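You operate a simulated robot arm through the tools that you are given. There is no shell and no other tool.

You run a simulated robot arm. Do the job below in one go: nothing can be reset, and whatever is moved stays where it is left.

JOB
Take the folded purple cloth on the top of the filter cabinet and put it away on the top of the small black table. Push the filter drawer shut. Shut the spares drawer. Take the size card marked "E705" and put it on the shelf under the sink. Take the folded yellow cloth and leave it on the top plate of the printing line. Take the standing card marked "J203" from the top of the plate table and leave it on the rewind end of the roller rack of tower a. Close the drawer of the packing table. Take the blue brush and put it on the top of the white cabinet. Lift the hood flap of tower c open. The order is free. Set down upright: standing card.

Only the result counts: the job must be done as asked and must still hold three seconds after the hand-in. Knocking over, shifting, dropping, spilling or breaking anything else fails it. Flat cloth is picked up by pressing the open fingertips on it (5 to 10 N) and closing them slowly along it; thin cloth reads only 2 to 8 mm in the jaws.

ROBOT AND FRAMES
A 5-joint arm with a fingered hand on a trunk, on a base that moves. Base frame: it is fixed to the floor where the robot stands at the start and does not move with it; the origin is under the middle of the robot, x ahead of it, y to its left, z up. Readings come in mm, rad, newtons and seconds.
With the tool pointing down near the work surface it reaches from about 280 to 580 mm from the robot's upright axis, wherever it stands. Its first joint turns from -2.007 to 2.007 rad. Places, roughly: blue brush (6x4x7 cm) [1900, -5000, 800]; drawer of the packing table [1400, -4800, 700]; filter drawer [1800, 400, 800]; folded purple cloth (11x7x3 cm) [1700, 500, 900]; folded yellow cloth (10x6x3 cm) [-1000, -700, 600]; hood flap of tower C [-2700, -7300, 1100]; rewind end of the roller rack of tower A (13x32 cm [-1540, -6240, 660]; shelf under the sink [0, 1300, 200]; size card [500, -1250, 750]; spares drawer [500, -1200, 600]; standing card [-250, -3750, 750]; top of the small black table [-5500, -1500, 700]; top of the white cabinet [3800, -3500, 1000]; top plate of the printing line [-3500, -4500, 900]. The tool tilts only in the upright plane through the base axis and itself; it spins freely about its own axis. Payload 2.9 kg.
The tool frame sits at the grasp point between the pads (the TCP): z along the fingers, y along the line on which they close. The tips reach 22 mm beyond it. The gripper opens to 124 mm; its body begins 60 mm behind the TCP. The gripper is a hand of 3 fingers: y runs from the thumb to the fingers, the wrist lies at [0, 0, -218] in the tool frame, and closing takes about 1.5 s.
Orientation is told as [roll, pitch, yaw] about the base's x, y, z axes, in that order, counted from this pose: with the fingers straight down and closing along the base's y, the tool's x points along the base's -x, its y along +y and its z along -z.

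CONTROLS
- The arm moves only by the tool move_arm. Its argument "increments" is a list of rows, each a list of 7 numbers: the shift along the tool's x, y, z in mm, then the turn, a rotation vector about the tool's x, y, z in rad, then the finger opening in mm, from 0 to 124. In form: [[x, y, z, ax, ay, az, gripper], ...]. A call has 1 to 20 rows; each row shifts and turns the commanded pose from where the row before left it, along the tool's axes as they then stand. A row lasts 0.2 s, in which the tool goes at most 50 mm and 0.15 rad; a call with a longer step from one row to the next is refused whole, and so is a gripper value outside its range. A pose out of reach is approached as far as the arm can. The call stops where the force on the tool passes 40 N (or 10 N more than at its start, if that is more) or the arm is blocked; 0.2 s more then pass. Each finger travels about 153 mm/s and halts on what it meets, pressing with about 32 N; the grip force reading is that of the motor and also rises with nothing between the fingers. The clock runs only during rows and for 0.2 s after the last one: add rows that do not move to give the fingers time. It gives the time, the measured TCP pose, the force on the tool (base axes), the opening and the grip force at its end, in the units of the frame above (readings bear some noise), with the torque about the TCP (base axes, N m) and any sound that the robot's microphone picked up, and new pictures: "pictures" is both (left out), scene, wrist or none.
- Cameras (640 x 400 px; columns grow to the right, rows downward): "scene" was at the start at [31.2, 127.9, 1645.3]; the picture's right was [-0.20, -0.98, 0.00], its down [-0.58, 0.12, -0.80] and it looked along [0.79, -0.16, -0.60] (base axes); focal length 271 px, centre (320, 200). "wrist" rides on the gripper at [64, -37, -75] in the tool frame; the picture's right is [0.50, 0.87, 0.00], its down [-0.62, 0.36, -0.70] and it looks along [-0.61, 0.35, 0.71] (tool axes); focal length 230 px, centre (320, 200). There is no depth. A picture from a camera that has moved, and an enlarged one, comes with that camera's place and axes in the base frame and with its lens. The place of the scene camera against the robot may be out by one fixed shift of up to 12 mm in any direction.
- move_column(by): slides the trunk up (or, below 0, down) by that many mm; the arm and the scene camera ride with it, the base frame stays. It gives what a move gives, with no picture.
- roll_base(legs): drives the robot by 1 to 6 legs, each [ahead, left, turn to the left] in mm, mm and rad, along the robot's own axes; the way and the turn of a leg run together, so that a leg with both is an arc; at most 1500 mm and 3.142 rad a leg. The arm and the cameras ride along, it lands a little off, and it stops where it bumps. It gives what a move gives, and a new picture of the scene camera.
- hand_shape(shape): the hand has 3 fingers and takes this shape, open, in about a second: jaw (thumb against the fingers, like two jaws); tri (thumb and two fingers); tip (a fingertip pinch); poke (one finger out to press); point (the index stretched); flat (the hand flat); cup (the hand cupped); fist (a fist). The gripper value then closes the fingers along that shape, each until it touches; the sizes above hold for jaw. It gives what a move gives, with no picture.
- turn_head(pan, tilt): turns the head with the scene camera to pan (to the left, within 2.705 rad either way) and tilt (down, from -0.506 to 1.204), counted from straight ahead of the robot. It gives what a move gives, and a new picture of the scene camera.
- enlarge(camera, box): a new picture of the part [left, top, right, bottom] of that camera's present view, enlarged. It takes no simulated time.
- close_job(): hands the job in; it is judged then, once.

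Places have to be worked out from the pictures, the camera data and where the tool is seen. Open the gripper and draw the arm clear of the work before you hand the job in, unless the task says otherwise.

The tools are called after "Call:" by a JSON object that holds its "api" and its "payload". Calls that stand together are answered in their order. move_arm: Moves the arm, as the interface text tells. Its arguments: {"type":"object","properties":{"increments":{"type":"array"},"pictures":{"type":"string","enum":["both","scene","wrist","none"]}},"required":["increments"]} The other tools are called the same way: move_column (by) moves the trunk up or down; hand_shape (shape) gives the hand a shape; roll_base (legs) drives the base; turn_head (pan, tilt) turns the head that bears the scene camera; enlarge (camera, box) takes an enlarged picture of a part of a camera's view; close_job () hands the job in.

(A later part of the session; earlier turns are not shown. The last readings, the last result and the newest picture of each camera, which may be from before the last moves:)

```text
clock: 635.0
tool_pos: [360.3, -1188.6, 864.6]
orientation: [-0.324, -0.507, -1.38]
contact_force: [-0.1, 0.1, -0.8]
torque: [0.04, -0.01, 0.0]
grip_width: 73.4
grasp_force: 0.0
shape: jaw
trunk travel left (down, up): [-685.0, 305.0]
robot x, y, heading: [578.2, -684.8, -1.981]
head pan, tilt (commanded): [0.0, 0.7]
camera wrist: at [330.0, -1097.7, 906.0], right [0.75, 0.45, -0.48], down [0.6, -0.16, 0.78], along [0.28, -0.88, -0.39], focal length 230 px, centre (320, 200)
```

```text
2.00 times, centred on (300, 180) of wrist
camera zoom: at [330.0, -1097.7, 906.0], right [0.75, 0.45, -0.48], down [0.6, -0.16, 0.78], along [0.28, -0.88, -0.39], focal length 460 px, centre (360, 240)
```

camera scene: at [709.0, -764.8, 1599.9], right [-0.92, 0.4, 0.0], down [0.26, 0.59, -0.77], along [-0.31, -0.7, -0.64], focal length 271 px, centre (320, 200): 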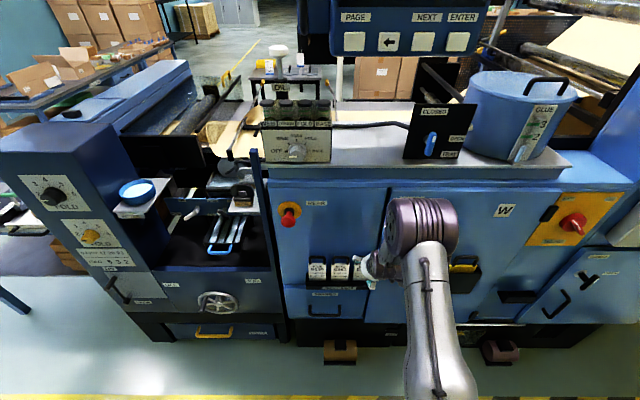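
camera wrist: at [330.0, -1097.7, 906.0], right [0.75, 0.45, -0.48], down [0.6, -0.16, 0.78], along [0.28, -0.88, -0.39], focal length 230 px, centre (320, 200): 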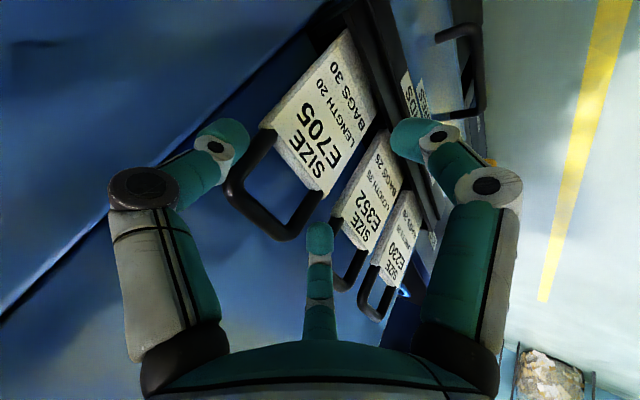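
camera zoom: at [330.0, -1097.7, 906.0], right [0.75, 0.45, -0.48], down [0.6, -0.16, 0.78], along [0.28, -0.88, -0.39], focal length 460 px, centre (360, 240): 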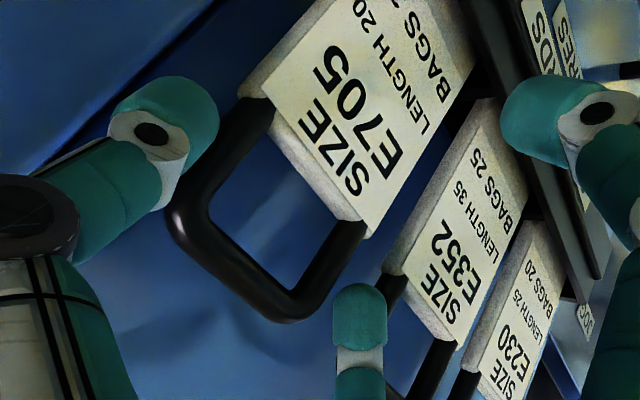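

The finger is nicely between the two loops and the thumb on the other side. I go in another few millimetres until the tips nearly touch the face.

Call:
{"api": "move_arm", "payload": {"increments": [[0, 0, 3, 0, 0, 0, 74], [0, 0, 0, 0, 0, 0, 74]], "pictures": "none"}}

Call:
{"api": "move_arm", "payload": {"increments": [[-1.4, -0.8, 1.1, 0, 0, 0, 74], [0, 0, 0, 0, 0, 0, 74]], "pictures": "none"}}

Call:
{"api": "move_arm", "payload": {"increments": [[-1.4, -0.8, 1.1, 0, 0, 0, 74], [0, 0, 0, 0, 0, 0, 74]], "pictures": "none"}}

```text
clock: 635.6
tool_pos: [358.2, -1190.2, 861.1]
orientation: [-0.323, -0.507, -1.381]
contact_force: [0.4, -1.3, 0.1]
torque: [0.01, -0.02, 0.01]
grip_width: 73.4
grasp_force: 0.1
shape: jaw
trunk travel left (down, up): [-685.0, 305.0]
robot x, y, heading: [581.4, -686.1, -1.982]
head pan, tilt (commanded): [0.0, 0.7]
```

```text
clock: 636.2
tool_pos: [358.4, -1192.7, 862.4]
orientation: [-0.323, -0.507, -1.38]
contact_force: [0.5, -0.5, -0.4]
torque: [0.01, 0.0, -0.02]
grip_width: 73.1
grasp_force: 0.1
shape: jaw
trunk travel left (down, up): [-685.0, 305.0]
robot x, y, heading: [583.2, -686.4, -1.979]
head pan, tilt (commanded): [0.0, 0.7]
```

```text
clock: 636.8
tool_pos: [356.6, -1195.6, 862.4]
orientation: [-0.323, -0.508, -1.38]
contact_force: [0.0, 0.3, -0.3]
torque: [-0.01, -0.01, 0.0]
grip_width: 73.3
grasp_force: 0.1
shape: jaw
trunk travel left (down, up): [-685.0, 305.0]
robot x, y, heading: [578.5, -683.5, -1.982]
head pan, tilt (commanded): [0.0, 0.7]
```

No contact yet; I keep advancing 2 mm at a time toward the face.

Call:
{"api": "move_arm", "payload": {"increments": [[-1.4, -0.8, 1.1, 0, 0, 0, 74], [0, 0, 0, 0, 0, 0, 74]], "pictures": "none"}}

Call:
{"api": "move_arm", "payload": {"increments": [[-1.4, -0.8, 1.1, 0, 0, 0, 74], [0, 0, 0, 0, 0, 0, 74]], "pictures": "none"}}

Call:
{"api": "move_arm", "payload": {"increments": [[-1.4, -0.8, 1.1, 0, 0, 0, 74], [0, 0, 0, 0, 0, 0, 74]], "pictures": "wrist"}}

Call:
{"api": "enlarge", "payload": {"camera": "wrist", "box": [160, 80, 440, 280]}}

```text
clock: 637.4
tool_pos: [355.8, -1196.5, 863.7]
orientation: [-0.323, -0.506, -1.376]
contact_force: [0.3, -0.4, 0.2]
torque: [0.02, 0.0, -0.01]
grip_width: 73.3
grasp_force: 0.0
shape: jaw
trunk travel left (down, up): [-685.0, 305.0]
robot x, y, heading: [581.5, -687.0, -1.989]
head pan, tilt (commanded): [0.0, 0.7]
```

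```text
clock: 638.0
tool_pos: [355.9, -1198.5, 862.9]
orientation: [-0.322, -0.507, -1.381]
contact_force: [0.1, -0.8, 0.5]
torque: [0.0, -0.01, 0.0]
grip_width: 73.4
grasp_force: 0.1
shape: jaw
trunk travel left (down, up): [-685.0, 305.0]
robot x, y, heading: [580.9, -682.4, -1.982]
head pan, tilt (commanded): [0.0, 0.7]
```

```text
clock: 638.6
tool_pos: [355.1, -1199.8, 863.6]
orientation: [-0.323, -0.507, -1.379]
contact_force: [-0.1, 0.0, 0.8]
torque: [-0.01, 0.01, 0.0]
grip_width: 73.5
grasp_force: 0.1
shape: jaw
trunk travel left (down, up): [-685.0, 305.0]
robot x, y, heading: [581.4, -683.0, -1.981]
head pan, tilt (commanded): [0.0, 0.7]
camera wrist: at [325.3, -1108.4, 903.9], right [0.75, 0.45, -0.48], down [0.6, -0.16, 0.78], along [0.28, -0.88, -0.39], focal length 230 px, centre (320, 200)
```

wrist: 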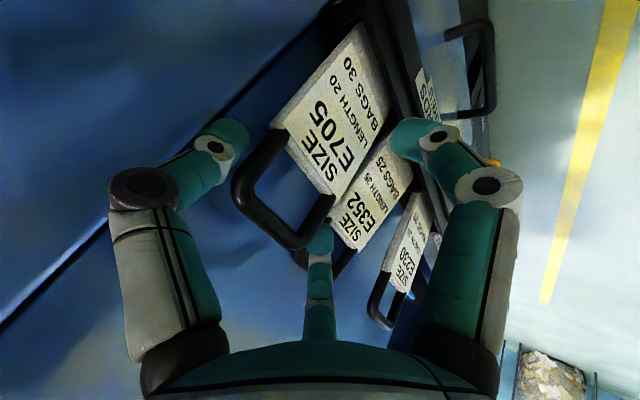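

```text
2.00 times, centred on (300, 180) of wrist
camera zoom: at [325.3, -1108.4, 903.9], right [0.75, 0.45, -0.48], down [0.6, -0.16, 0.78], along [0.28, -0.88, -0.39], focal length 460 px, centre (360, 240)
```

zoom: 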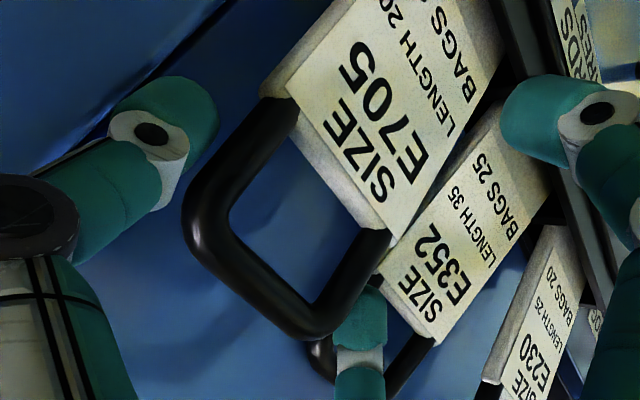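

E352 appears to have been nudged back by the finger — the face behind the cards is deeper than I thought. I retreat at once and look.

Call:
{"api": "move_arm", "payload": {"increments": [[1.4, 0.8, -1.1, 0, 0, 0, 74], [2.8, 1.6, -2.2, 0, 0, 0, 74], [2.8, 1.6, -2.2, 0, 0, 0, 74], [2.8, 1.6, -2.2, 0, 0, 0, 74], [0, 0, -20, 0, 0, 0, 74], [0, 0, -30, 0, 0, 0, 74], [0, 0, 0, 0, 0, 0, 74]], "pictures": "both"}}

Call:
{"api": "enlarge", "payload": {"camera": "wrist", "box": [240, 0, 480, 180]}}

Call:
{"api": "enlarge", "payload": {"camera": "scene", "box": [280, 220, 400, 320]}}

```text
clock: 640.2
tool_pos: [371.1, -1161.4, 903.8]
orientation: [-0.323, -0.506, -1.38]
contact_force: [-0.4, -0.3, 0.2]
torque: [-0.01, 0.02, 0.01]
grip_width: 73.7
grasp_force: 0.0
shape: jaw
trunk travel left (down, up): [-685.0, 305.0]
robot x, y, heading: [582.6, -687.2, -1.98]
head pan, tilt (commanded): [0.0, 0.7]
camera scene: at [708.4, -766.2, 1599.9], right [-0.92, 0.4, 0.0], down [0.26, 0.59, -0.76], along [-0.31, -0.7, -0.64], focal length 271 px, centre (320, 200)
camera wrist: at [342.4, -1069.6, 945.4], right [0.75, 0.45, -0.48], down [0.6, -0.16, 0.78], along [0.28, -0.88, -0.39], focal length 230 px, centre (320, 200)
```

scene: 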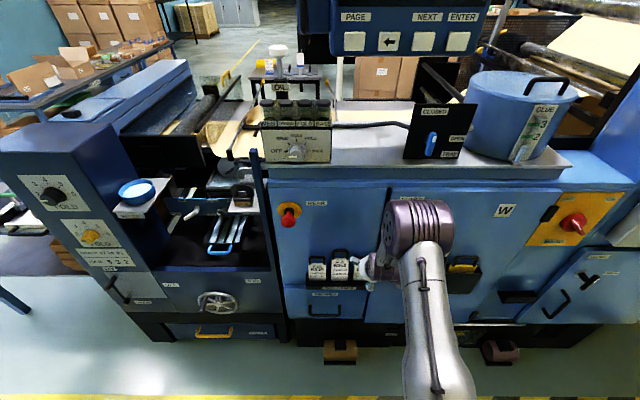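
wrist: 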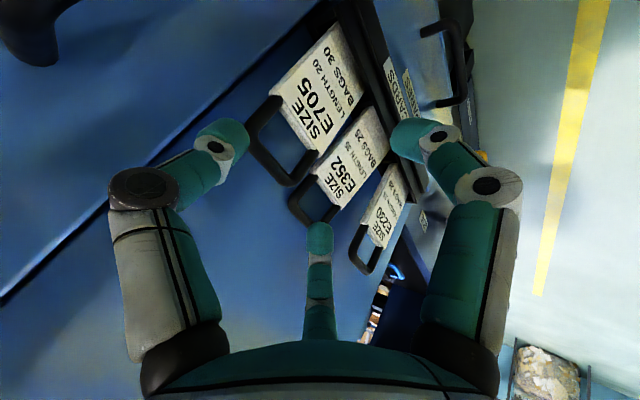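

```text
2.22 times, centred on (360, 90) of wrist
camera zoom: at [342.4, -1069.6, 945.4], right [0.75, 0.45, -0.48], down [0.6, -0.16, 0.78], along [0.28, -0.88, -0.39], focal length 511 px, centre (231, 444)
```

zoom: 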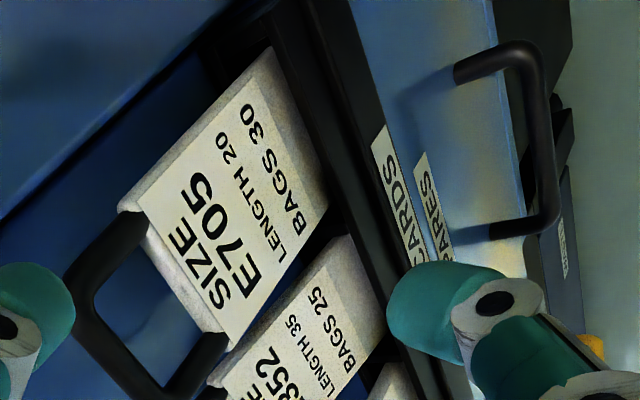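

```text
4.00 times, centred on (340, 270) of scene
camera zoom: at [708.4, -766.2, 1599.9], right [-0.92, 0.4, 0.0], down [0.26, 0.59, -0.76], along [-0.31, -0.7, -0.64], focal length 1084 px, centre (240, -80)
```

zoom: 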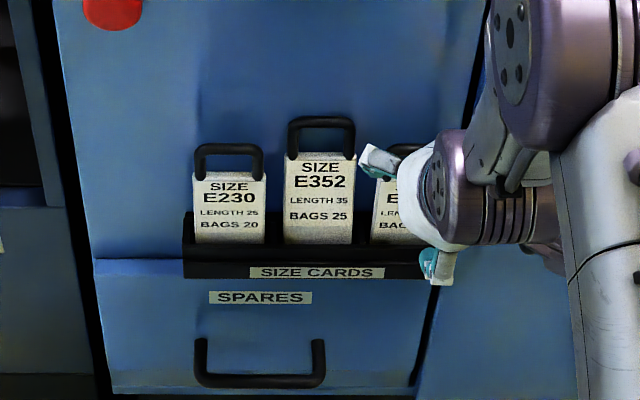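

E352 seems to be lifted, perhaps hooked on the finger. I look closely before moving further.

Call:
{"api": "enlarge", "payload": {"camera": "wrist", "box": [260, 120, 420, 280]}}

```text
2.50 times, centred on (340, 200) of wrist
camera zoom: at [342.4, -1069.6, 945.4], right [0.75, 0.45, -0.48], down [0.6, -0.16, 0.78], along [0.28, -0.88, -0.39], focal length 575 px, centre (270, 200)
```

zoom: 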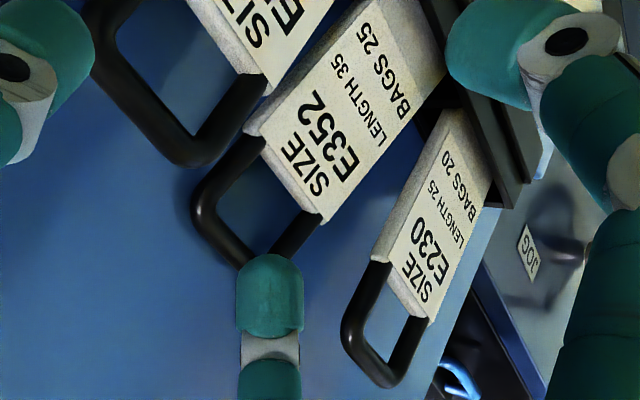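

E352 was only pushed to lean back against the face inside its slot; E705 still stands upright, with about 20 mm behind its loop. I'll take E705 first with the same side pinch (the way is free now), then see to E352.

Call:
{"api": "move_arm", "payload": {"increments": [[0, 0, 20, 0, 0, 0, 74], [0, 0, 20, 0, 0, 0, 74], [0, 0, 10, 0, 0, 0, 74], [0, 0, 0, 0, 0, 0, 74]], "pictures": "wrist"}}

Call:
{"api": "enlarge", "payload": {"camera": "wrist", "box": [160, 80, 440, 280]}}

```text
clock: 641.2
tool_pos: [360.7, -1187.9, 863.0]
orientation: [-0.323, -0.505, -1.379]
contact_force: [0.0, -0.6, -0.5]
torque: [-0.01, 0.0, -0.02]
grip_width: 73.5
grasp_force: 0.1
shape: jaw
trunk travel left (down, up): [-685.0, 305.0]
robot x, y, heading: [578.8, -685.2, -1.981]
head pan, tilt (commanded): [0.0, 0.7]
camera wrist: at [331.1, -1095.6, 904.0], right [0.75, 0.45, -0.48], down [0.6, -0.16, 0.78], along [0.28, -0.88, -0.39], focal length 230 px, centre (320, 200)
```

wrist: 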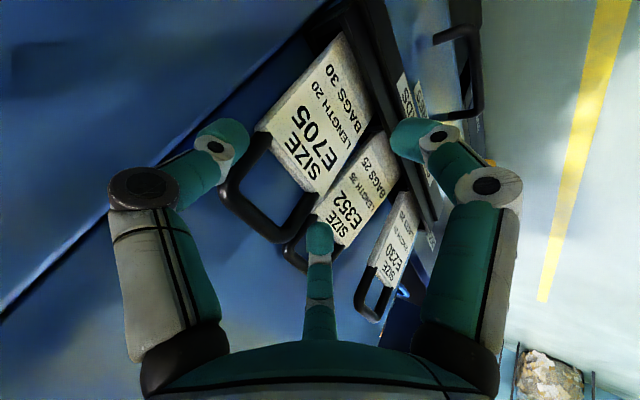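

```text
2.00 times, centred on (300, 180) of wrist
camera zoom: at [331.1, -1095.6, 904.0], right [0.75, 0.45, -0.48], down [0.6, -0.16, 0.78], along [0.28, -0.88, -0.39], focal length 460 px, centre (360, 240)
```

zoom: 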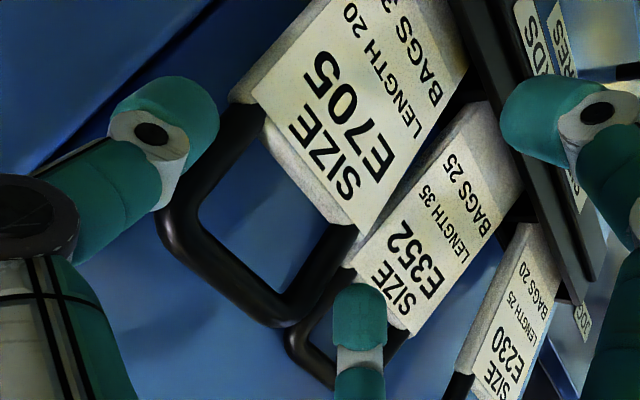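

The loop is centred between thumb and finger. I advance 14 mm so the fingertips sit slightly behind the loop's plane, checking the force.

Call:
{"api": "move_arm", "payload": {"increments": [[-2.8, -1.6, 2.2, 0, 0, 0, 74], [-2.8, -1.6, 2.2, 0, 0, 0, 74], [0, 0, 0, 0, 0, 0, 74]], "pictures": "none"}}

Call:
{"api": "move_arm", "payload": {"increments": [[-2.8, -1.6, 2.2, 0, 0, 0, 74], [-1.4, -0.8, 1.1, 0, 0, 0, 74], [0, 0, 0, 0, 0, 0, 74]], "pictures": "wrist"}}

Call:
{"api": "enlarge", "payload": {"camera": "wrist", "box": [160, 80, 440, 280]}}

```text
clock: 642.0
tool_pos: [356.1, -1195.1, 862.4]
orientation: [-0.323, -0.506, -1.38]
contact_force: [0.1, -0.4, 0.5]
torque: [-0.01, 0.0, 0.0]
grip_width: 73.5
grasp_force: 0.0
shape: jaw
trunk travel left (down, up): [-685.0, 305.0]
robot x, y, heading: [581.7, -685.8, -1.981]
head pan, tilt (commanded): [0.0, 0.7]
```

```text
clock: 642.8
tool_pos: [354.6, -1199.7, 862.7]
orientation: [-0.323, -0.506, -1.382]
contact_force: [-0.3, -0.4, 0.0]
torque: [0.0, 0.03, -0.02]
grip_width: 73.7
grasp_force: 0.1
shape: jaw
trunk travel left (down, up): [-685.0, 305.0]
robot x, y, heading: [583.9, -683.2, -1.981]
head pan, tilt (commanded): [0.0, 0.7]
camera wrist: at [325.2, -1108.3, 903.8], right [0.75, 0.45, -0.48], down [0.6, -0.16, 0.78], along [0.28, -0.88, -0.39], focal length 230 px, centre (320, 200)
```

wrist: 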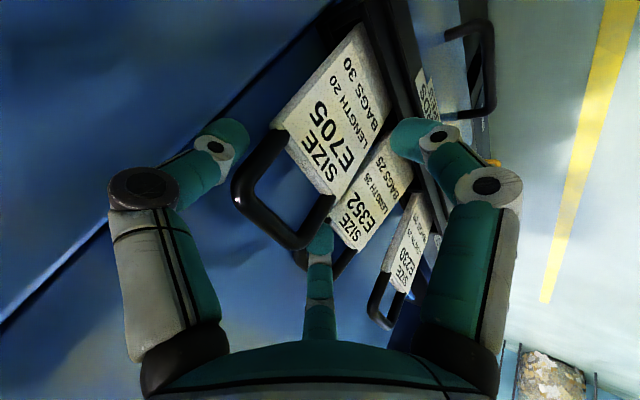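

```text
2.00 times, centred on (300, 180) of wrist
camera zoom: at [325.2, -1108.3, 903.8], right [0.75, 0.45, -0.48], down [0.6, -0.16, 0.78], along [0.28, -0.88, -0.39], focal length 460 px, centre (360, 240)
```

zoom: 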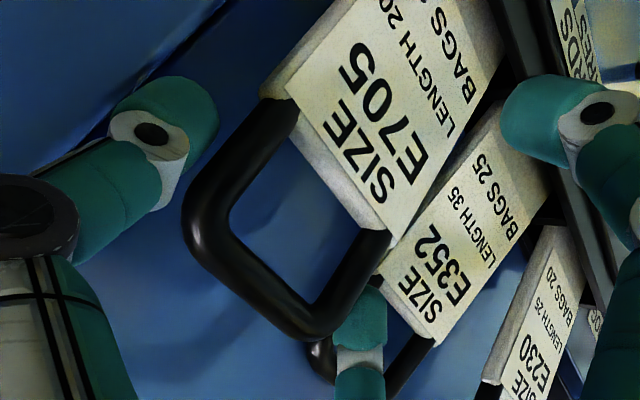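

The finger sits just behind the loop's far post and the thumb beside the near post. I close slowly onto the loop.

Call:
{"api": "move_arm", "payload": {"increments": [[0, 0, 0, 0, 0, 0, 68], [0, 0, 0, 0, 0, 0, 63], [0, 0, 0, 0, 0, 0, 58], [0, 0, 0, 0, 0, 0, 54], [0, 0, 0, 0, 0, 0, 50], [0, 0, 0, 0, 0, 0, 46], [0, 0, 0, 0, 0, 0, 42], [0, 0, 0, 0, 0, 0, 42]], "pictures": "wrist"}}

Call:
{"api": "enlarge", "payload": {"camera": "wrist", "box": [160, 80, 440, 280]}}

```text
clock: 644.6
tool_pos: [354.4, -1201.2, 862.7]
orientation: [-0.323, -0.506, -1.38]
contact_force: [0.4, 0.8, -0.2]
torque: [0.02, 0.01, 0.02]
grip_width: 42.4
grasp_force: 0.1
shape: jaw
trunk travel left (down, up): [-685.0, 305.0]
robot x, y, heading: [582.9, -685.3, -1.988]
head pan, tilt (commanded): [0.0, 0.7]
camera wrist: at [325.2, -1108.3, 903.8], right [0.75, 0.45, -0.48], down [0.6, -0.16, 0.78], along [0.28, -0.88, -0.39], focal length 230 px, centre (320, 200)
```

wrist: 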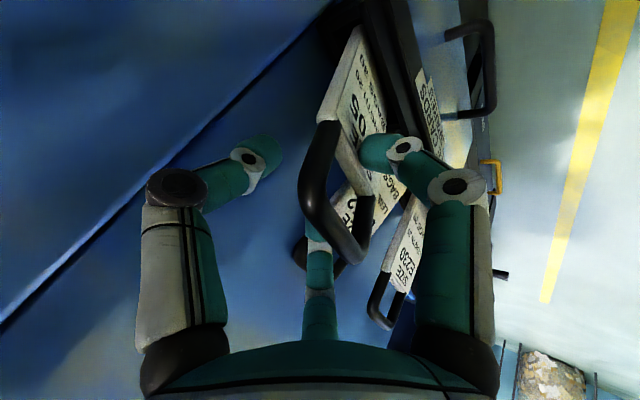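

```text
2.00 times, centred on (300, 180) of wrist
camera zoom: at [325.2, -1108.3, 903.8], right [0.75, 0.45, -0.48], down [0.6, -0.16, 0.78], along [0.28, -0.88, -0.39], focal length 460 px, centre (360, 240)
```

zoom: 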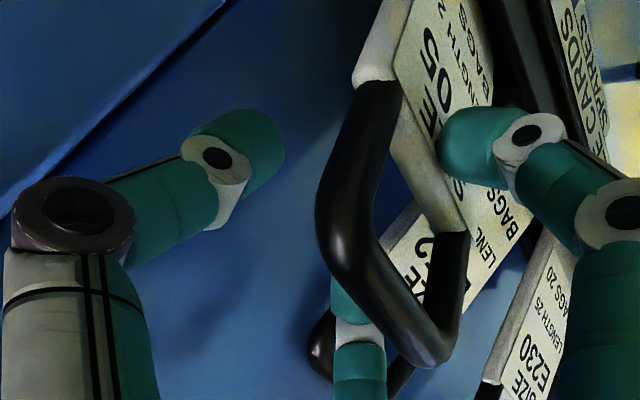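

The thumb and finger have drawn the loop forward, with the third finger now in front of the card — a proper pinch across it. I keep closing.

Call:
{"api": "move_arm", "payload": {"increments": [[0, 0, 0, 0, 0, 0, 36], [0, 0, 0, 0, 0, 0, 30], [0, 0, 0, 0, 0, 0, 24], [0, 0, 0, 0, 0, 0, 18], [0, 0, 0, 0, 0, 0, 12], [0, 0, 0, 0, 0, 0, 6], [0, 0, 0, 0, 0, 0, 0], [0, 0, 0, 0, 0, 0, 0]], "pictures": "both"}}

Call:
{"api": "enlarge", "payload": {"camera": "wrist", "box": [160, 80, 440, 280]}}

```text
clock: 646.4
tool_pos: [354.5, -1199.8, 863.0]
orientation: [-0.324, -0.505, -1.382]
contact_force: [3.5, 5.0, -2.6]
torque: [0.72, -0.26, 0.16]
grip_width: 8.4
grasp_force: 31.9
shape: jaw
trunk travel left (down, up): [-685.0, 305.0]
robot x, y, heading: [581.9, -680.9, -1.988]
head pan, tilt (commanded): [0.0, 0.7]
camera scene: at [709.1, -764.7, 1599.9], right [-0.92, 0.4, 0.0], down [0.26, 0.59, -0.77], along [-0.31, -0.7, -0.64], focal length 271 px, centre (320, 200)
camera wrist: at [325.6, -1107.6, 903.9], right [0.75, 0.45, -0.48], down [0.6, -0.16, 0.78], along [0.28, -0.88, -0.39], focal length 230 px, centre (320, 200)
```

scene: 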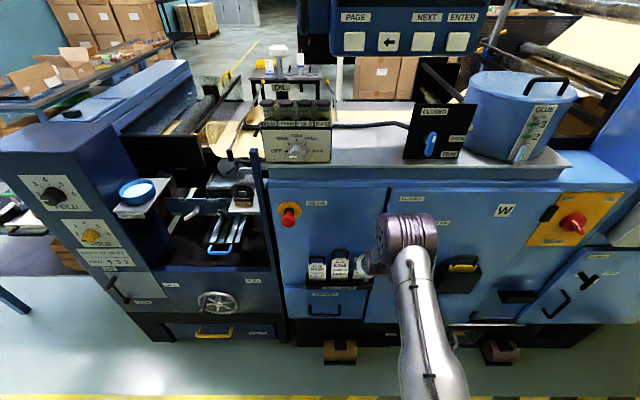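
wrist: 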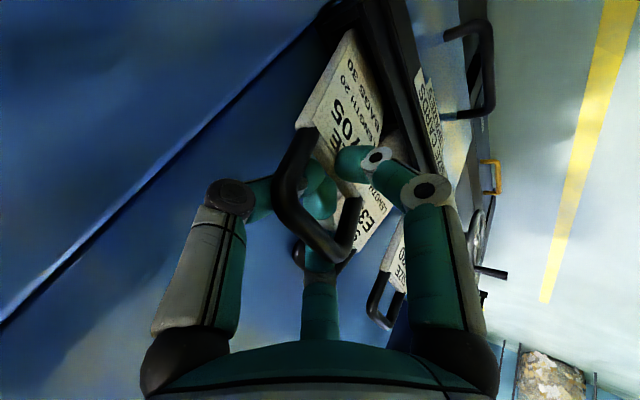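

```text
2.00 times, centred on (300, 180) of wrist
camera zoom: at [325.6, -1107.6, 903.9], right [0.75, 0.45, -0.48], down [0.6, -0.16, 0.78], along [0.28, -0.88, -0.39], focal length 460 px, centre (360, 240)
```

zoom: 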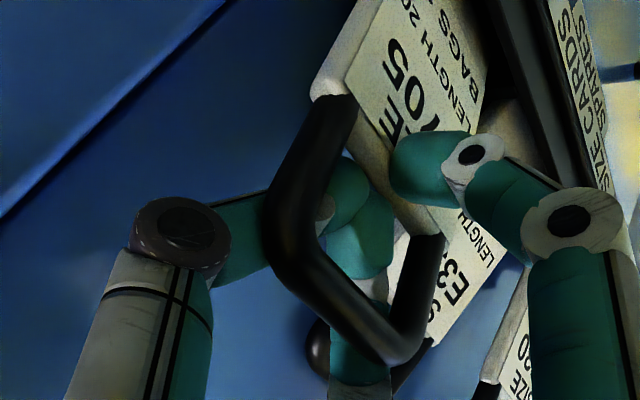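

The card is pinched at 8.4 mm – its thickness – with full grip. I lift straight up slowly and check that only E705 comes along.

Call:
{"api": "move_arm", "payload": {"increments": [[-2.4, -1.4, -4.1, 0, 0, 0, 0], [-4.9, -2.8, -8.3, 0, 0, 0, 0], [-4.9, -2.8, -8.3, 0, 0, 0, 0], [0, 0, 0, 0, 0, 0, 0]], "pictures": "both"}}

Call:
{"api": "enlarge", "payload": {"camera": "scene", "box": [280, 220, 420, 320]}}

```text
clock: 647.4
tool_pos: [353.8, -1200.4, 888.0]
orientation: [-0.325, -0.508, -1.379]
contact_force: [0.0, 0.4, -0.5]
torque: [0.01, 0.01, -0.01]
grip_width: 7.6
grasp_force: 31.6
shape: jaw
trunk travel left (down, up): [-685.0, 305.0]
robot x, y, heading: [580.7, -681.7, -1.98]
head pan, tilt (commanded): [0.0, 0.7]
camera scene: at [708.6, -765.7, 1599.9], right [-0.92, 0.4, 0.0], down [0.26, 0.59, -0.76], along [-0.31, -0.7, -0.64], focal length 271 px, centre (320, 200)
camera wrist: at [324.7, -1108.6, 929.0], right [0.75, 0.45, -0.48], down [0.6, -0.16, 0.78], along [0.28, -0.88, -0.39], focal length 230 px, centre (320, 200)
```

scene: 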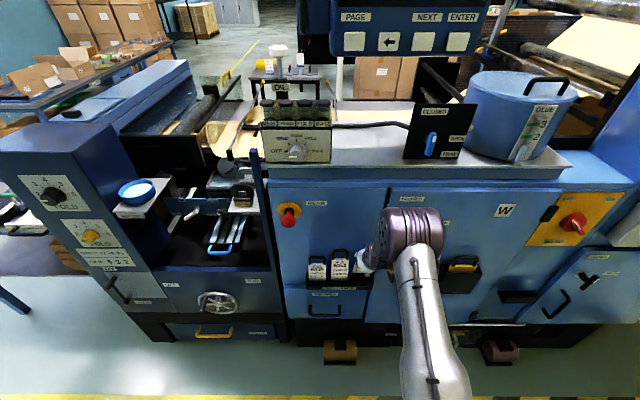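
wrist: 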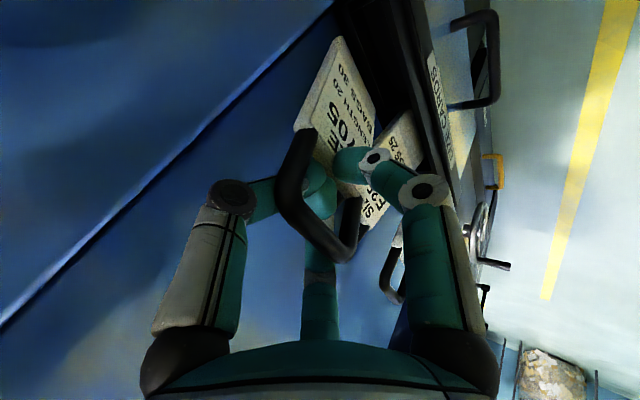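

```text
4.00 times, centred on (350, 270) of scene
camera zoom: at [708.6, -765.7, 1599.9], right [-0.92, 0.4, 0.0], down [0.26, 0.59, -0.76], along [-0.31, -0.7, -0.64], focal length 1084 px, centre (200, -80)
```

zoom: 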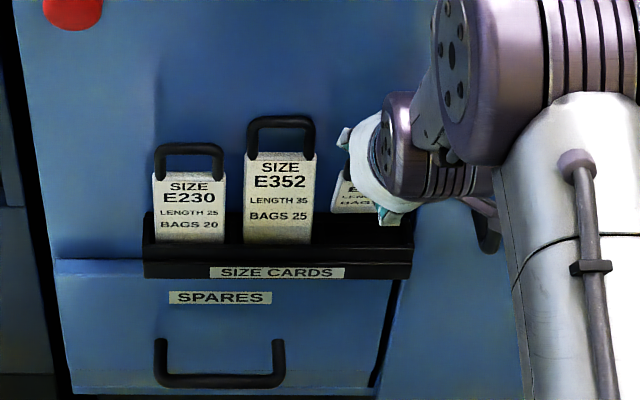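

Only E705 rises; E352 and E230 stay in the rack. I lift further and draw it away from the machine.

Call:
{"api": "move_arm", "payload": {"increments": [[-9.8, -5.6, -16.5, 0, 0, 0, 0], [-9.8, -5.6, -16.5, 0, 0, 0, 0], [-9.8, -5.6, -16.5, 0, 0, 0, 0], [-9.8, -5.6, -16.5, 0, 0, 0, 0], [-9.8, -5.6, -16.5, 0, 0, 0, 0], [21, 12, -17, 0, 0, 0, 0], [21, 12, -17, 0, 0, 0, 0], [21, 12, -17, 0, 0, 0, 0], [21, 12, -17, 0, 0, 0, 0], [0, 0, 0, 0, 0, 0, 0]], "pictures": "both"}}

Call:
{"api": "enlarge", "payload": {"camera": "scene", "box": [280, 180, 440, 320]}}

```text
clock: 649.6
tool_pos: [402.3, -1091.7, 990.7]
orientation: [-0.323, -0.506, -1.381]
contact_force: [-0.5, -0.2, -0.2]
torque: [0.01, -0.02, 0.01]
grip_width: 7.1
grasp_force: 32.0
shape: jaw
trunk travel left (down, up): [-685.0, 305.0]
robot x, y, heading: [580.3, -687.7, -1.984]
head pan, tilt (commanded): [0.0, 0.7]
camera scene: at [708.4, -766.1, 1599.9], right [-0.92, 0.4, 0.0], down [0.26, 0.59, -0.76], along [-0.31, -0.7, -0.64], focal length 271 px, centre (320, 200)
camera wrist: at [372.7, -1000.4, 1031.1], right [0.75, 0.45, -0.48], down [0.6, -0.16, 0.78], along [0.28, -0.88, -0.39], focal length 230 px, centre (320, 200)
```

scene: 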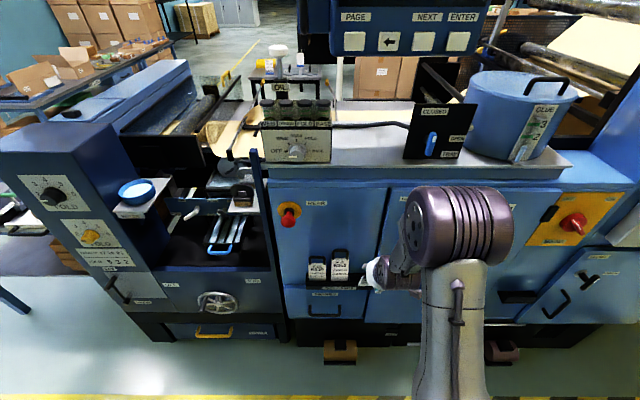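
wrist: 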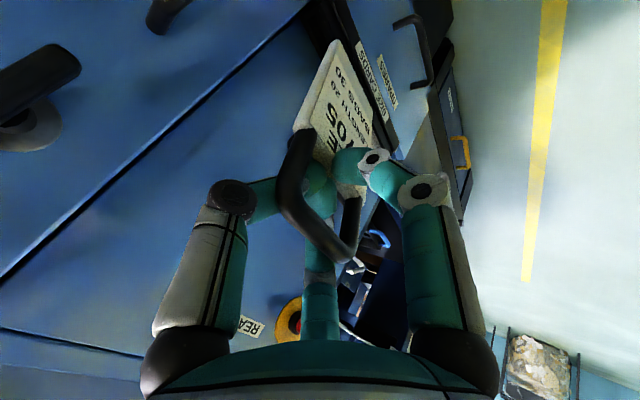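

```text
2.86 times, centred on (360, 250) of scene
camera zoom: at [708.4, -766.1, 1599.9], right [-0.92, 0.4, 0.0], down [0.26, 0.59, -0.76], along [-0.31, -0.7, -0.64], focal length 774 px, centre (206, 57)
```

zoom: 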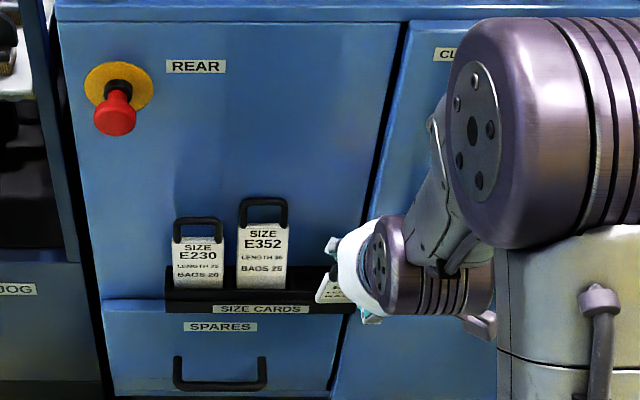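

E705 is in hand. I back away from the machine, turn round and drive over to the sink.

Call:
{"api": "roll_base", "payload": {"legs": [[-300, 0, 0], [0, 0, 3.14], [200, 1286, 0]]}}

Call:
{"api": "turn_head", "payload": {"pan": 0.0, "tilt": 0.7}}

```text
clock: 665.0
tool_pos: [-193.2, 704.7, 990.1]
orientation: [-0.323, -0.507, 1.745]
contact_force: [0.6, 0.1, -0.3]
torque: [-0.03, 0.01, 0.0]
grip_width: 6.8
grasp_force: 32.0
shape: jaw
trunk travel left (down, up): [-685.0, 305.0]
robot x, y, heading: [-379.8, 303.4, 1.14]
head pan, tilt (commanded): [0.0, 0.7]
camera scene: at [-493.7, 384.8, 1599.9], right [0.91, -0.42, 0.0], down [-0.27, -0.59, -0.76], along [0.32, 0.7, -0.64], focal length 271 px, centre (320, 200)
```

scene: 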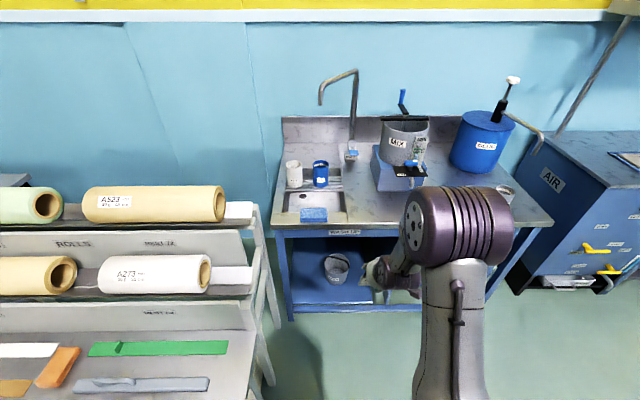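

```text
clock: 665.6
tool_pos: [-192.8, 704.5, 992.0]
orientation: [-0.324, -0.506, 1.743]
contact_force: [-0.5, 0.2, 0.2]
torque: [-0.02, -0.01, -0.04]
grip_width: 6.9
grasp_force: 31.7
shape: jaw
trunk travel left (down, up): [-685.0, 305.0]
robot x, y, heading: [-375.2, 298.4, 1.141]
head pan, tilt (commanded): [0.0, 0.7]
camera scene: at [-493.5, 384.7, 1599.9], right [0.91, -0.42, 0.0], down [-0.27, -0.59, -0.76], along [0.32, 0.7, -0.64], focal length 271 px, centre (320, 200)
```

scene: 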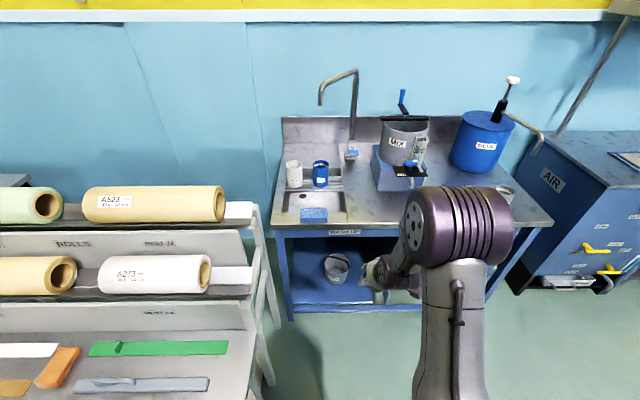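

I lower the trunk to look under the sink at the shelf.

Call:
{"api": "move_column", "payload": {"by": -400}}

Call:
{"api": "move_column", "payload": {"by": -240}}

Call:
{"api": "turn_head", "payload": {"pan": 0.0, "tilt": 0.5}}

Call:
{"api": "enlarge", "payload": {"camera": "scene", "box": [220, 100, 480, 280]}}

```text
clock: 669.5
tool_pos: [-193.8, 704.2, 591.1]
orientation: [-0.325, -0.507, 1.743]
contact_force: [0.4, -0.5, -0.5]
torque: [0.01, -0.02, -0.02]
grip_width: 7.0
grasp_force: 32.1
shape: jaw
trunk travel left (down, up): [-285.0, 705.0]
robot x, y, heading: [-380.9, 297.6, 1.142]
head pan, tilt (commanded): [0.0, 0.7]
```

```text
clock: 672.0
tool_pos: [-192.5, 704.0, 350.2]
orientation: [-0.323, -0.508, 1.743]
contact_force: [-0.3, 0.2, -1.0]
torque: [-0.03, 0.02, 0.03]
grip_width: 6.7
grasp_force: 32.4
shape: jaw
trunk travel left (down, up): [-45.0, 945.0]
robot x, y, heading: [-380.3, 303.7, 1.145]
head pan, tilt (commanded): [0.0, 0.7]
```

```text
clock: 672.7
tool_pos: [-193.2, 704.1, 350.1]
orientation: [-0.323, -0.506, 1.744]
contact_force: [0.1, 0.6, -0.8]
torque: [0.0, -0.02, -0.03]
grip_width: 7.0
grasp_force: 32.6
shape: jaw
trunk travel left (down, up): [-45.0, 945.0]
robot x, y, heading: [-377.2, 300.5, 1.142]
head pan, tilt (commanded): [0.0, 0.499]
camera scene: at [-491.0, 390.0, 977.6], right [0.91, -0.42, 0.0], down [-0.2, -0.44, -0.88], along [0.37, 0.8, -0.48], focal length 271 px, centre (320, 200)
```

scene: 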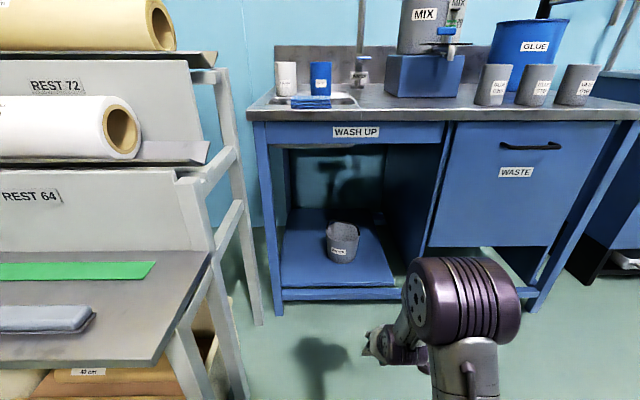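

```text
2.22 times, centred on (350, 190) of scene
camera zoom: at [-491.0, 390.0, 977.6], right [0.91, -0.42, 0.0], down [-0.2, -0.44, -0.88], along [0.37, 0.8, -0.48], focal length 602 px, centre (253, 222)
```

zoom: 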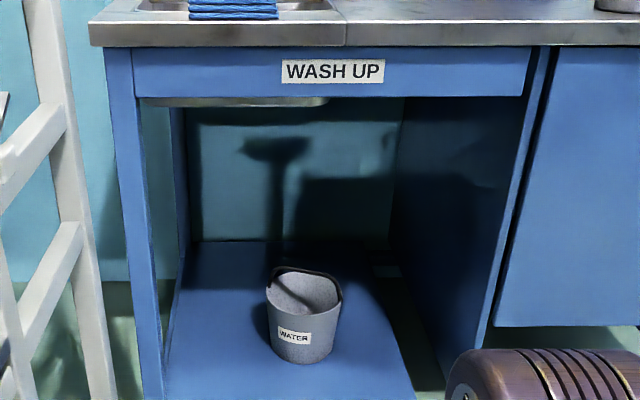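

The shelf (z≈190) has a water bucket in its middle; the left part is free. I check how the card sits in the hand.

Call:
{"api": "enlarge", "payload": {"camera": "wrist", "box": [160, 0, 480, 280]}}

Call:
{"api": "enlarge", "payload": {"camera": "scene", "box": [340, 250, 500, 400]}}

```text
1.43 times, centred on (320, 140) of wrist
camera zoom: at [-165.2, 611.0, 391.2], right [-0.76, -0.44, -0.48], down [-0.6, 0.17, 0.78], along [-0.26, 0.88, -0.39], focal length 329 px, centre (320, 286)
```

zoom: 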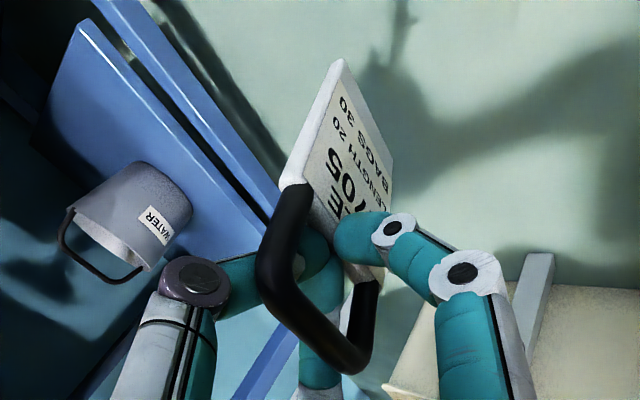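

```text
2.67 times, centred on (420, 325) of scene
camera zoom: at [-491.0, 390.0, 977.6], right [0.91, -0.42, 0.0], down [-0.2, -0.44, -0.88], along [0.37, 0.8, -0.48], focal length 723 px, centre (53, -133)
```

zoom: 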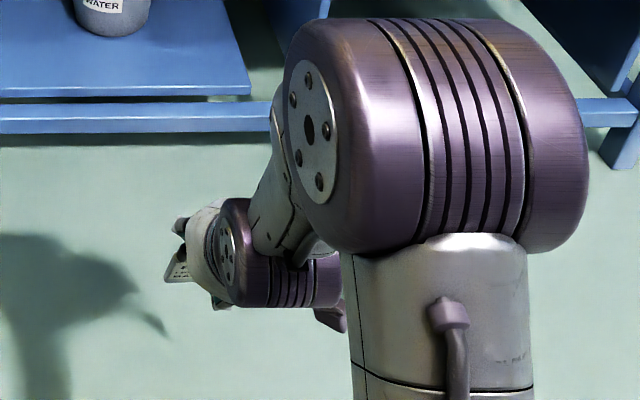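

The card hangs forward of the fingertips. I'll lay it on the free left part of the shelf: I align the base at a≈-640, tilt the hand nearly horizontal, and reach in above the front rail.

Call:
{"api": "roll_base", "payload": {"legs": [[175, 174, 0.018]]}}

Call:
{"api": "move_arm", "payload": {"increments": [[0, 0, 0, 0.0625, -0.1083, 0, 0], [0, 0, 0, 0.0625, -0.1083, 0, 0], [0, 0, 0, 0.0625, -0.1083, 0, 0], [0, 0, 0, 0.0625, -0.1083, 0, 0], [0, 0, 0, 0.0625, -0.1083, 0, 0], [0, 0, 0, 0.0625, -0.1083, 0, 0], [0, 0, 0, 0, 0, 0, 0]], "pictures": "both"}}

```text
clock: 674.6
tool_pos: [-273.7, 897.6, 349.5]
orientation: [-0.323, -0.506, 1.733]
contact_force: [0.0, 1.1, -1.1]
torque: [-0.01, -0.01, 0.0]
grip_width: 6.8
grasp_force: 31.9
shape: jaw
trunk travel left (down, up): [-45.0, 945.0]
robot x, y, heading: [-465.7, 497.9, 1.131]
head pan, tilt (commanded): [0.0, 0.499]
stopped in leg 1: the robot was blocked; the commanded pose is now the measured one
camera scene: at [-576.5, 586.8, 977.6], right [0.9, -0.43, 0.0], down [-0.2, -0.43, -0.88], along [0.37, 0.79, -0.48], focal length 271 px, centre (320, 200)
```

scene: 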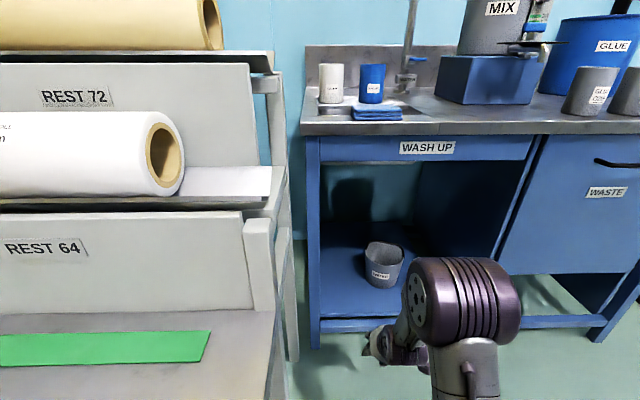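

```text
clock: 676.2
tool_pos: [-263.2, 918.6, 346.5]
orientation: [-1.136, -1.007, 2.325]
contact_force: [-0.3, 0.2, -0.8]
torque: [-0.04, -0.05, 0.0]
grip_width: 6.2
grasp_force: 32.1
shape: jaw
out of reach, approached as far as the arm can: row 3, 4
trunk travel left (down, up): [-45.0, 945.0]
robot x, y, heading: [-464.5, 496.4, 1.13]
head pan, tilt (commanded): [0.0, 0.499]
camera scene: at [-576.5, 586.8, 977.6], right [0.9, -0.43, 0.0], down [-0.2, -0.43, -0.88], along [0.37, 0.79, -0.48], focal length 271 px, centre (320, 200)
camera wrist: at [-241.6, 817.3, 325.5], right [-0.54, 0.04, -0.84], down [-0.82, -0.28, 0.51], along [-0.22, 0.96, 0.18], focal length 230 px, centre (320, 200)
```

scene: 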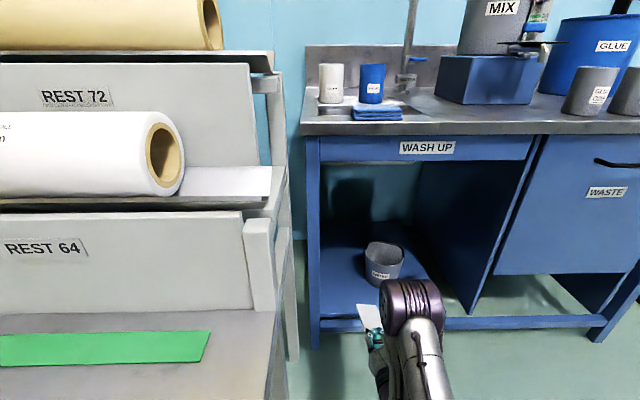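
wrist: 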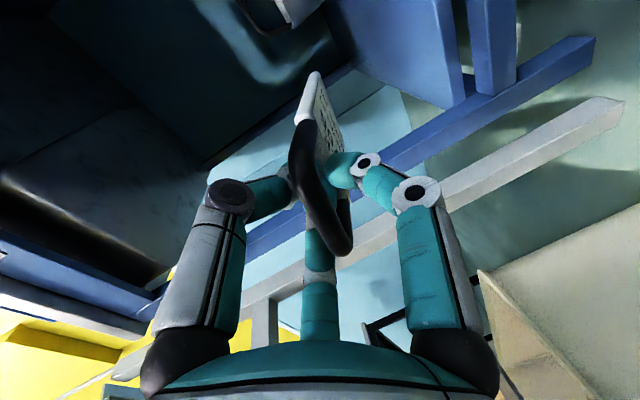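

The base touched the paper crate on the left and stopped. I move 40 mm off it to the right and turn slightly left so the arm points at the free spot.

Call:
{"api": "roll_base", "payload": {"legs": [[0, -40, 0], [0, 0, 0.115]]}}

Call:
{"api": "turn_head", "payload": {"pan": 0.1, "tilt": 0.6}}

```text
clock: 677.7
tool_pos: [-278.5, 921.7, 345.2]
orientation: [-1.135, -1.008, 2.439]
contact_force: [-0.1, 0.4, -1.1]
torque: [-0.01, 0.05, 0.01]
grip_width: 6.4
grasp_force: 32.2
shape: jaw
trunk travel left (down, up): [-45.0, 945.0]
robot x, y, heading: [-427.2, 477.6, 1.244]
head pan, tilt (commanded): [0.0, 0.499]
camera scene: at [-549.9, 555.6, 977.6], right [0.95, -0.32, 0.0], down [-0.15, -0.45, -0.88], along [0.28, 0.83, -0.48], focal length 271 px, centre (320, 200)
```

scene: 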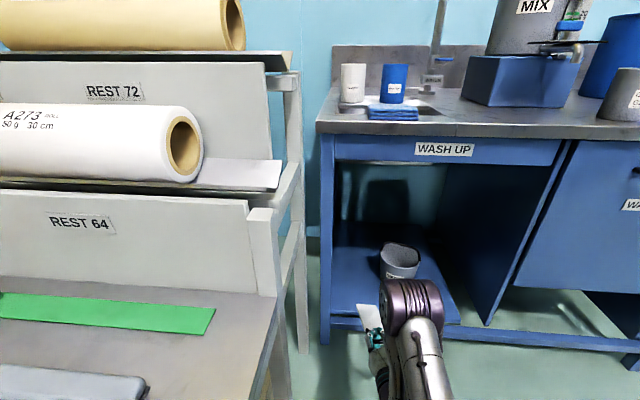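

```text
clock: 678.4
tool_pos: [-278.0, 922.2, 345.4]
orientation: [-1.135, -1.008, 2.441]
contact_force: [0.2, 0.2, -0.4]
torque: [-0.03, -0.01, 0.02]
grip_width: 6.2
grasp_force: 32.3
shape: jaw
trunk travel left (down, up): [-45.0, 945.0]
robot x, y, heading: [-430.0, 480.5, 1.245]
head pan, tilt (commanded): [0.099, 0.6]
camera scene: at [-559.1, 555.6, 968.6], right [0.97, -0.22, 0.0], down [-0.13, -0.55, -0.83], along [0.18, 0.8, -0.56], focal length 271 px, centre (320, 200)
```

scene: 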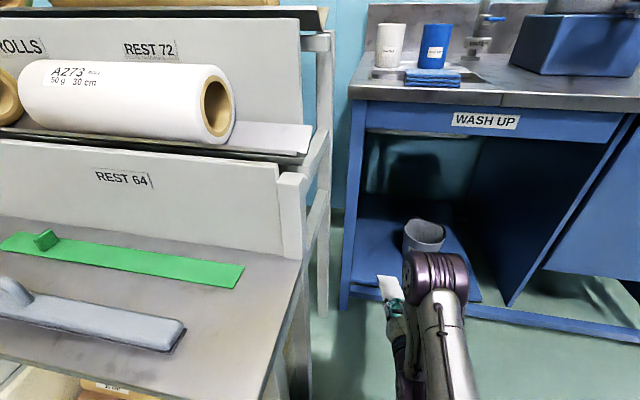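

The way in is clear: left of the bucket, right of the table leg. I reach in over the shelf at z≈345.

Call:
{"api": "move_arm", "payload": {"increments": [[-8.3, -4.8, 40.9, 0, 0, 0, 0], [-8.3, -4.8, 40.9, 0, 0, 0, 0], [-8.3, -4.8, 40.9, 0, 0, 0, 0], [-8.3, -4.8, 40.9, 0, 0, 0, 0], [-8.3, -4.8, 40.9, 0, 0, 0, 0], [-8.3, -4.8, 40.9, 0, 0, 0, 0], [0, 0, 0, 0, 0, 0, 0]], "pictures": "both"}}

Call:
{"api": "enlarge", "payload": {"camera": "scene", "box": [330, 170, 510, 320]}}

```text
clock: 680.0
tool_pos: [-196.7, 1159.2, 344.8]
orientation: [-1.134, -1.005, 2.438]
contact_force: [-0.2, 0.1, -0.1]
torque: [0.0, 0.02, -0.03]
grip_width: 5.9
grasp_force: 32.4
shape: jaw
trunk travel left (down, up): [-45.0, 945.0]
robot x, y, heading: [-428.9, 477.4, 1.249]
head pan, tilt (commanded): [0.099, 0.6]
camera scene: at [-559.1, 555.6, 968.5], right [0.97, -0.22, 0.0], down [-0.13, -0.55, -0.82], along [0.18, 0.8, -0.57], focal length 271 px, centre (320, 200)
camera wrist: at [-162.5, 1062.0, 325.1], right [-0.54, -0.02, -0.84], down [-0.78, -0.37, 0.51], along [-0.32, 0.93, 0.18], focal length 230 px, centre (320, 200)
```

scene: 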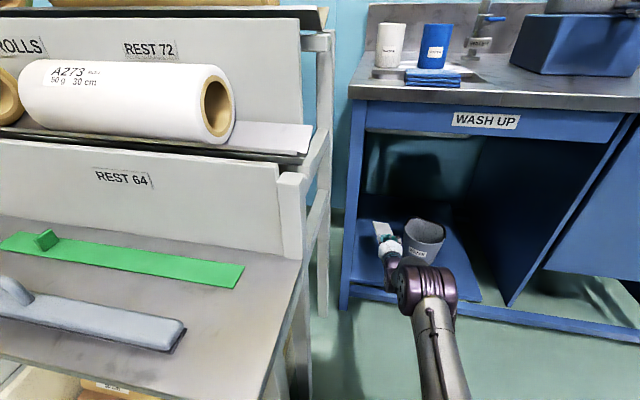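
wrist: 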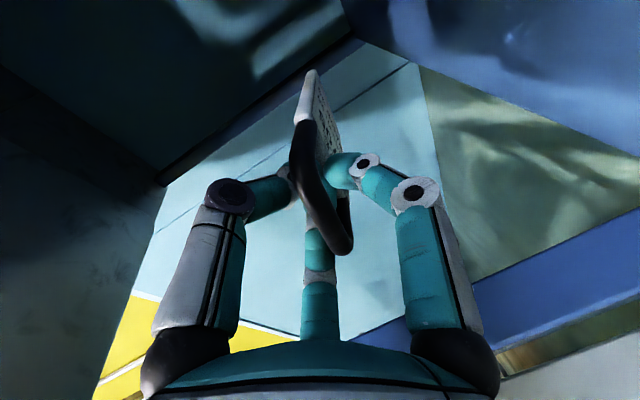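

```text
2.67 times, centred on (420, 245) of scene
camera zoom: at [-559.1, 555.6, 968.5], right [0.97, -0.22, 0.0], down [-0.13, -0.55, -0.82], along [0.18, 0.8, -0.57], focal length 723 px, centre (53, 80)
```

zoom: 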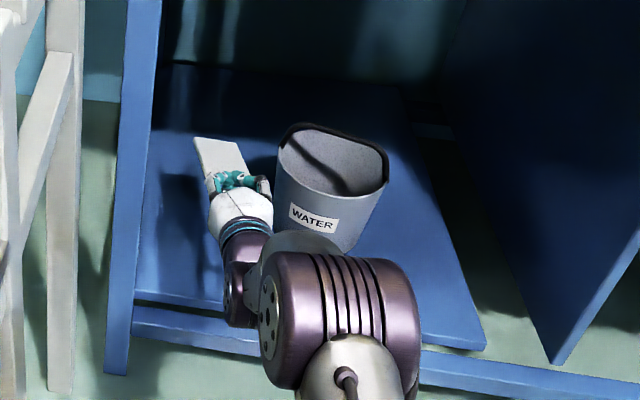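

The card is over the free part of the shelf. I lower it step by step, watching the force.

Call:
{"api": "move_arm", "payload": {"increments": [[16.9, 9.7, 4.6, 0, 0, 0, 0], [16.9, 9.7, 4.6, 0, 0, 0, 0], [16.9, 9.7, 4.6, 0, 0, 0, 0], [12.7, 7.3, 3.4, 0, 0, 0, 0], [0, 0, 0, 0, 0, 0, 0]], "pictures": "both"}}

Call:
{"api": "enlarge", "payload": {"camera": "scene", "box": [330, 170, 510, 320]}}

```text
clock: 681.2
tool_pos: [-197.6, 1161.1, 270.5]
orientation: [-1.135, -1.008, 2.438]
contact_force: [-0.2, 0.5, -1.0]
torque: [-0.02, 0.01, 0.0]
grip_width: 6.3
grasp_force: 31.6
shape: jaw
trunk travel left (down, up): [-45.0, 945.0]
robot x, y, heading: [-424.0, 479.5, 1.244]
head pan, tilt (commanded): [0.099, 0.6]
camera scene: at [-559.1, 555.6, 968.5], right [0.97, -0.22, 0.0], down [-0.13, -0.55, -0.82], along [0.18, 0.8, -0.57], focal length 271 px, centre (320, 200)
camera wrist: at [-162.6, 1063.0, 251.1], right [-0.54, -0.02, -0.84], down [-0.78, -0.37, 0.51], along [-0.33, 0.93, 0.18], focal length 230 px, centre (320, 200)
```

scene: 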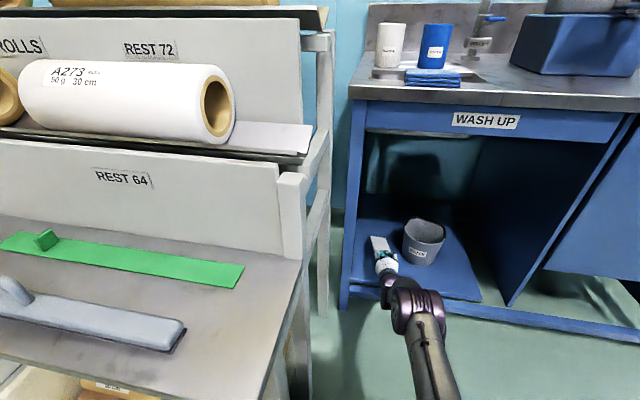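
wrist: 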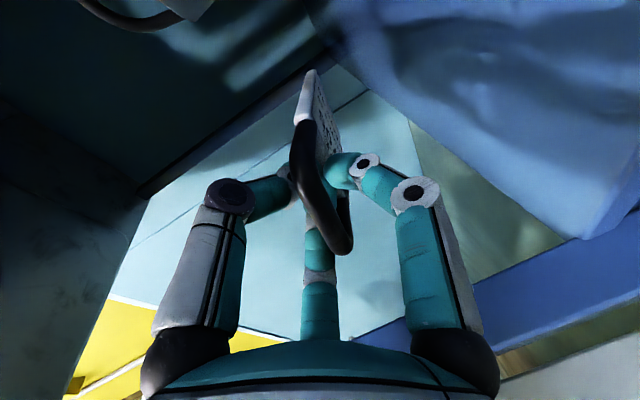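

```text
2.67 times, centred on (420, 245) of scene
camera zoom: at [-559.1, 555.6, 968.5], right [0.97, -0.22, 0.0], down [-0.13, -0.55, -0.82], along [0.18, 0.8, -0.57], focal length 723 px, centre (53, 80)
```

zoom: 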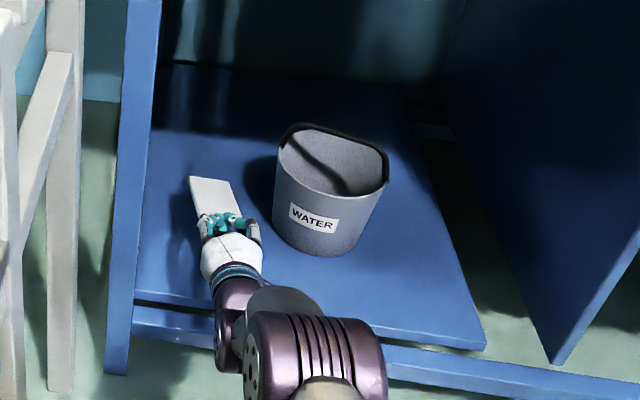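

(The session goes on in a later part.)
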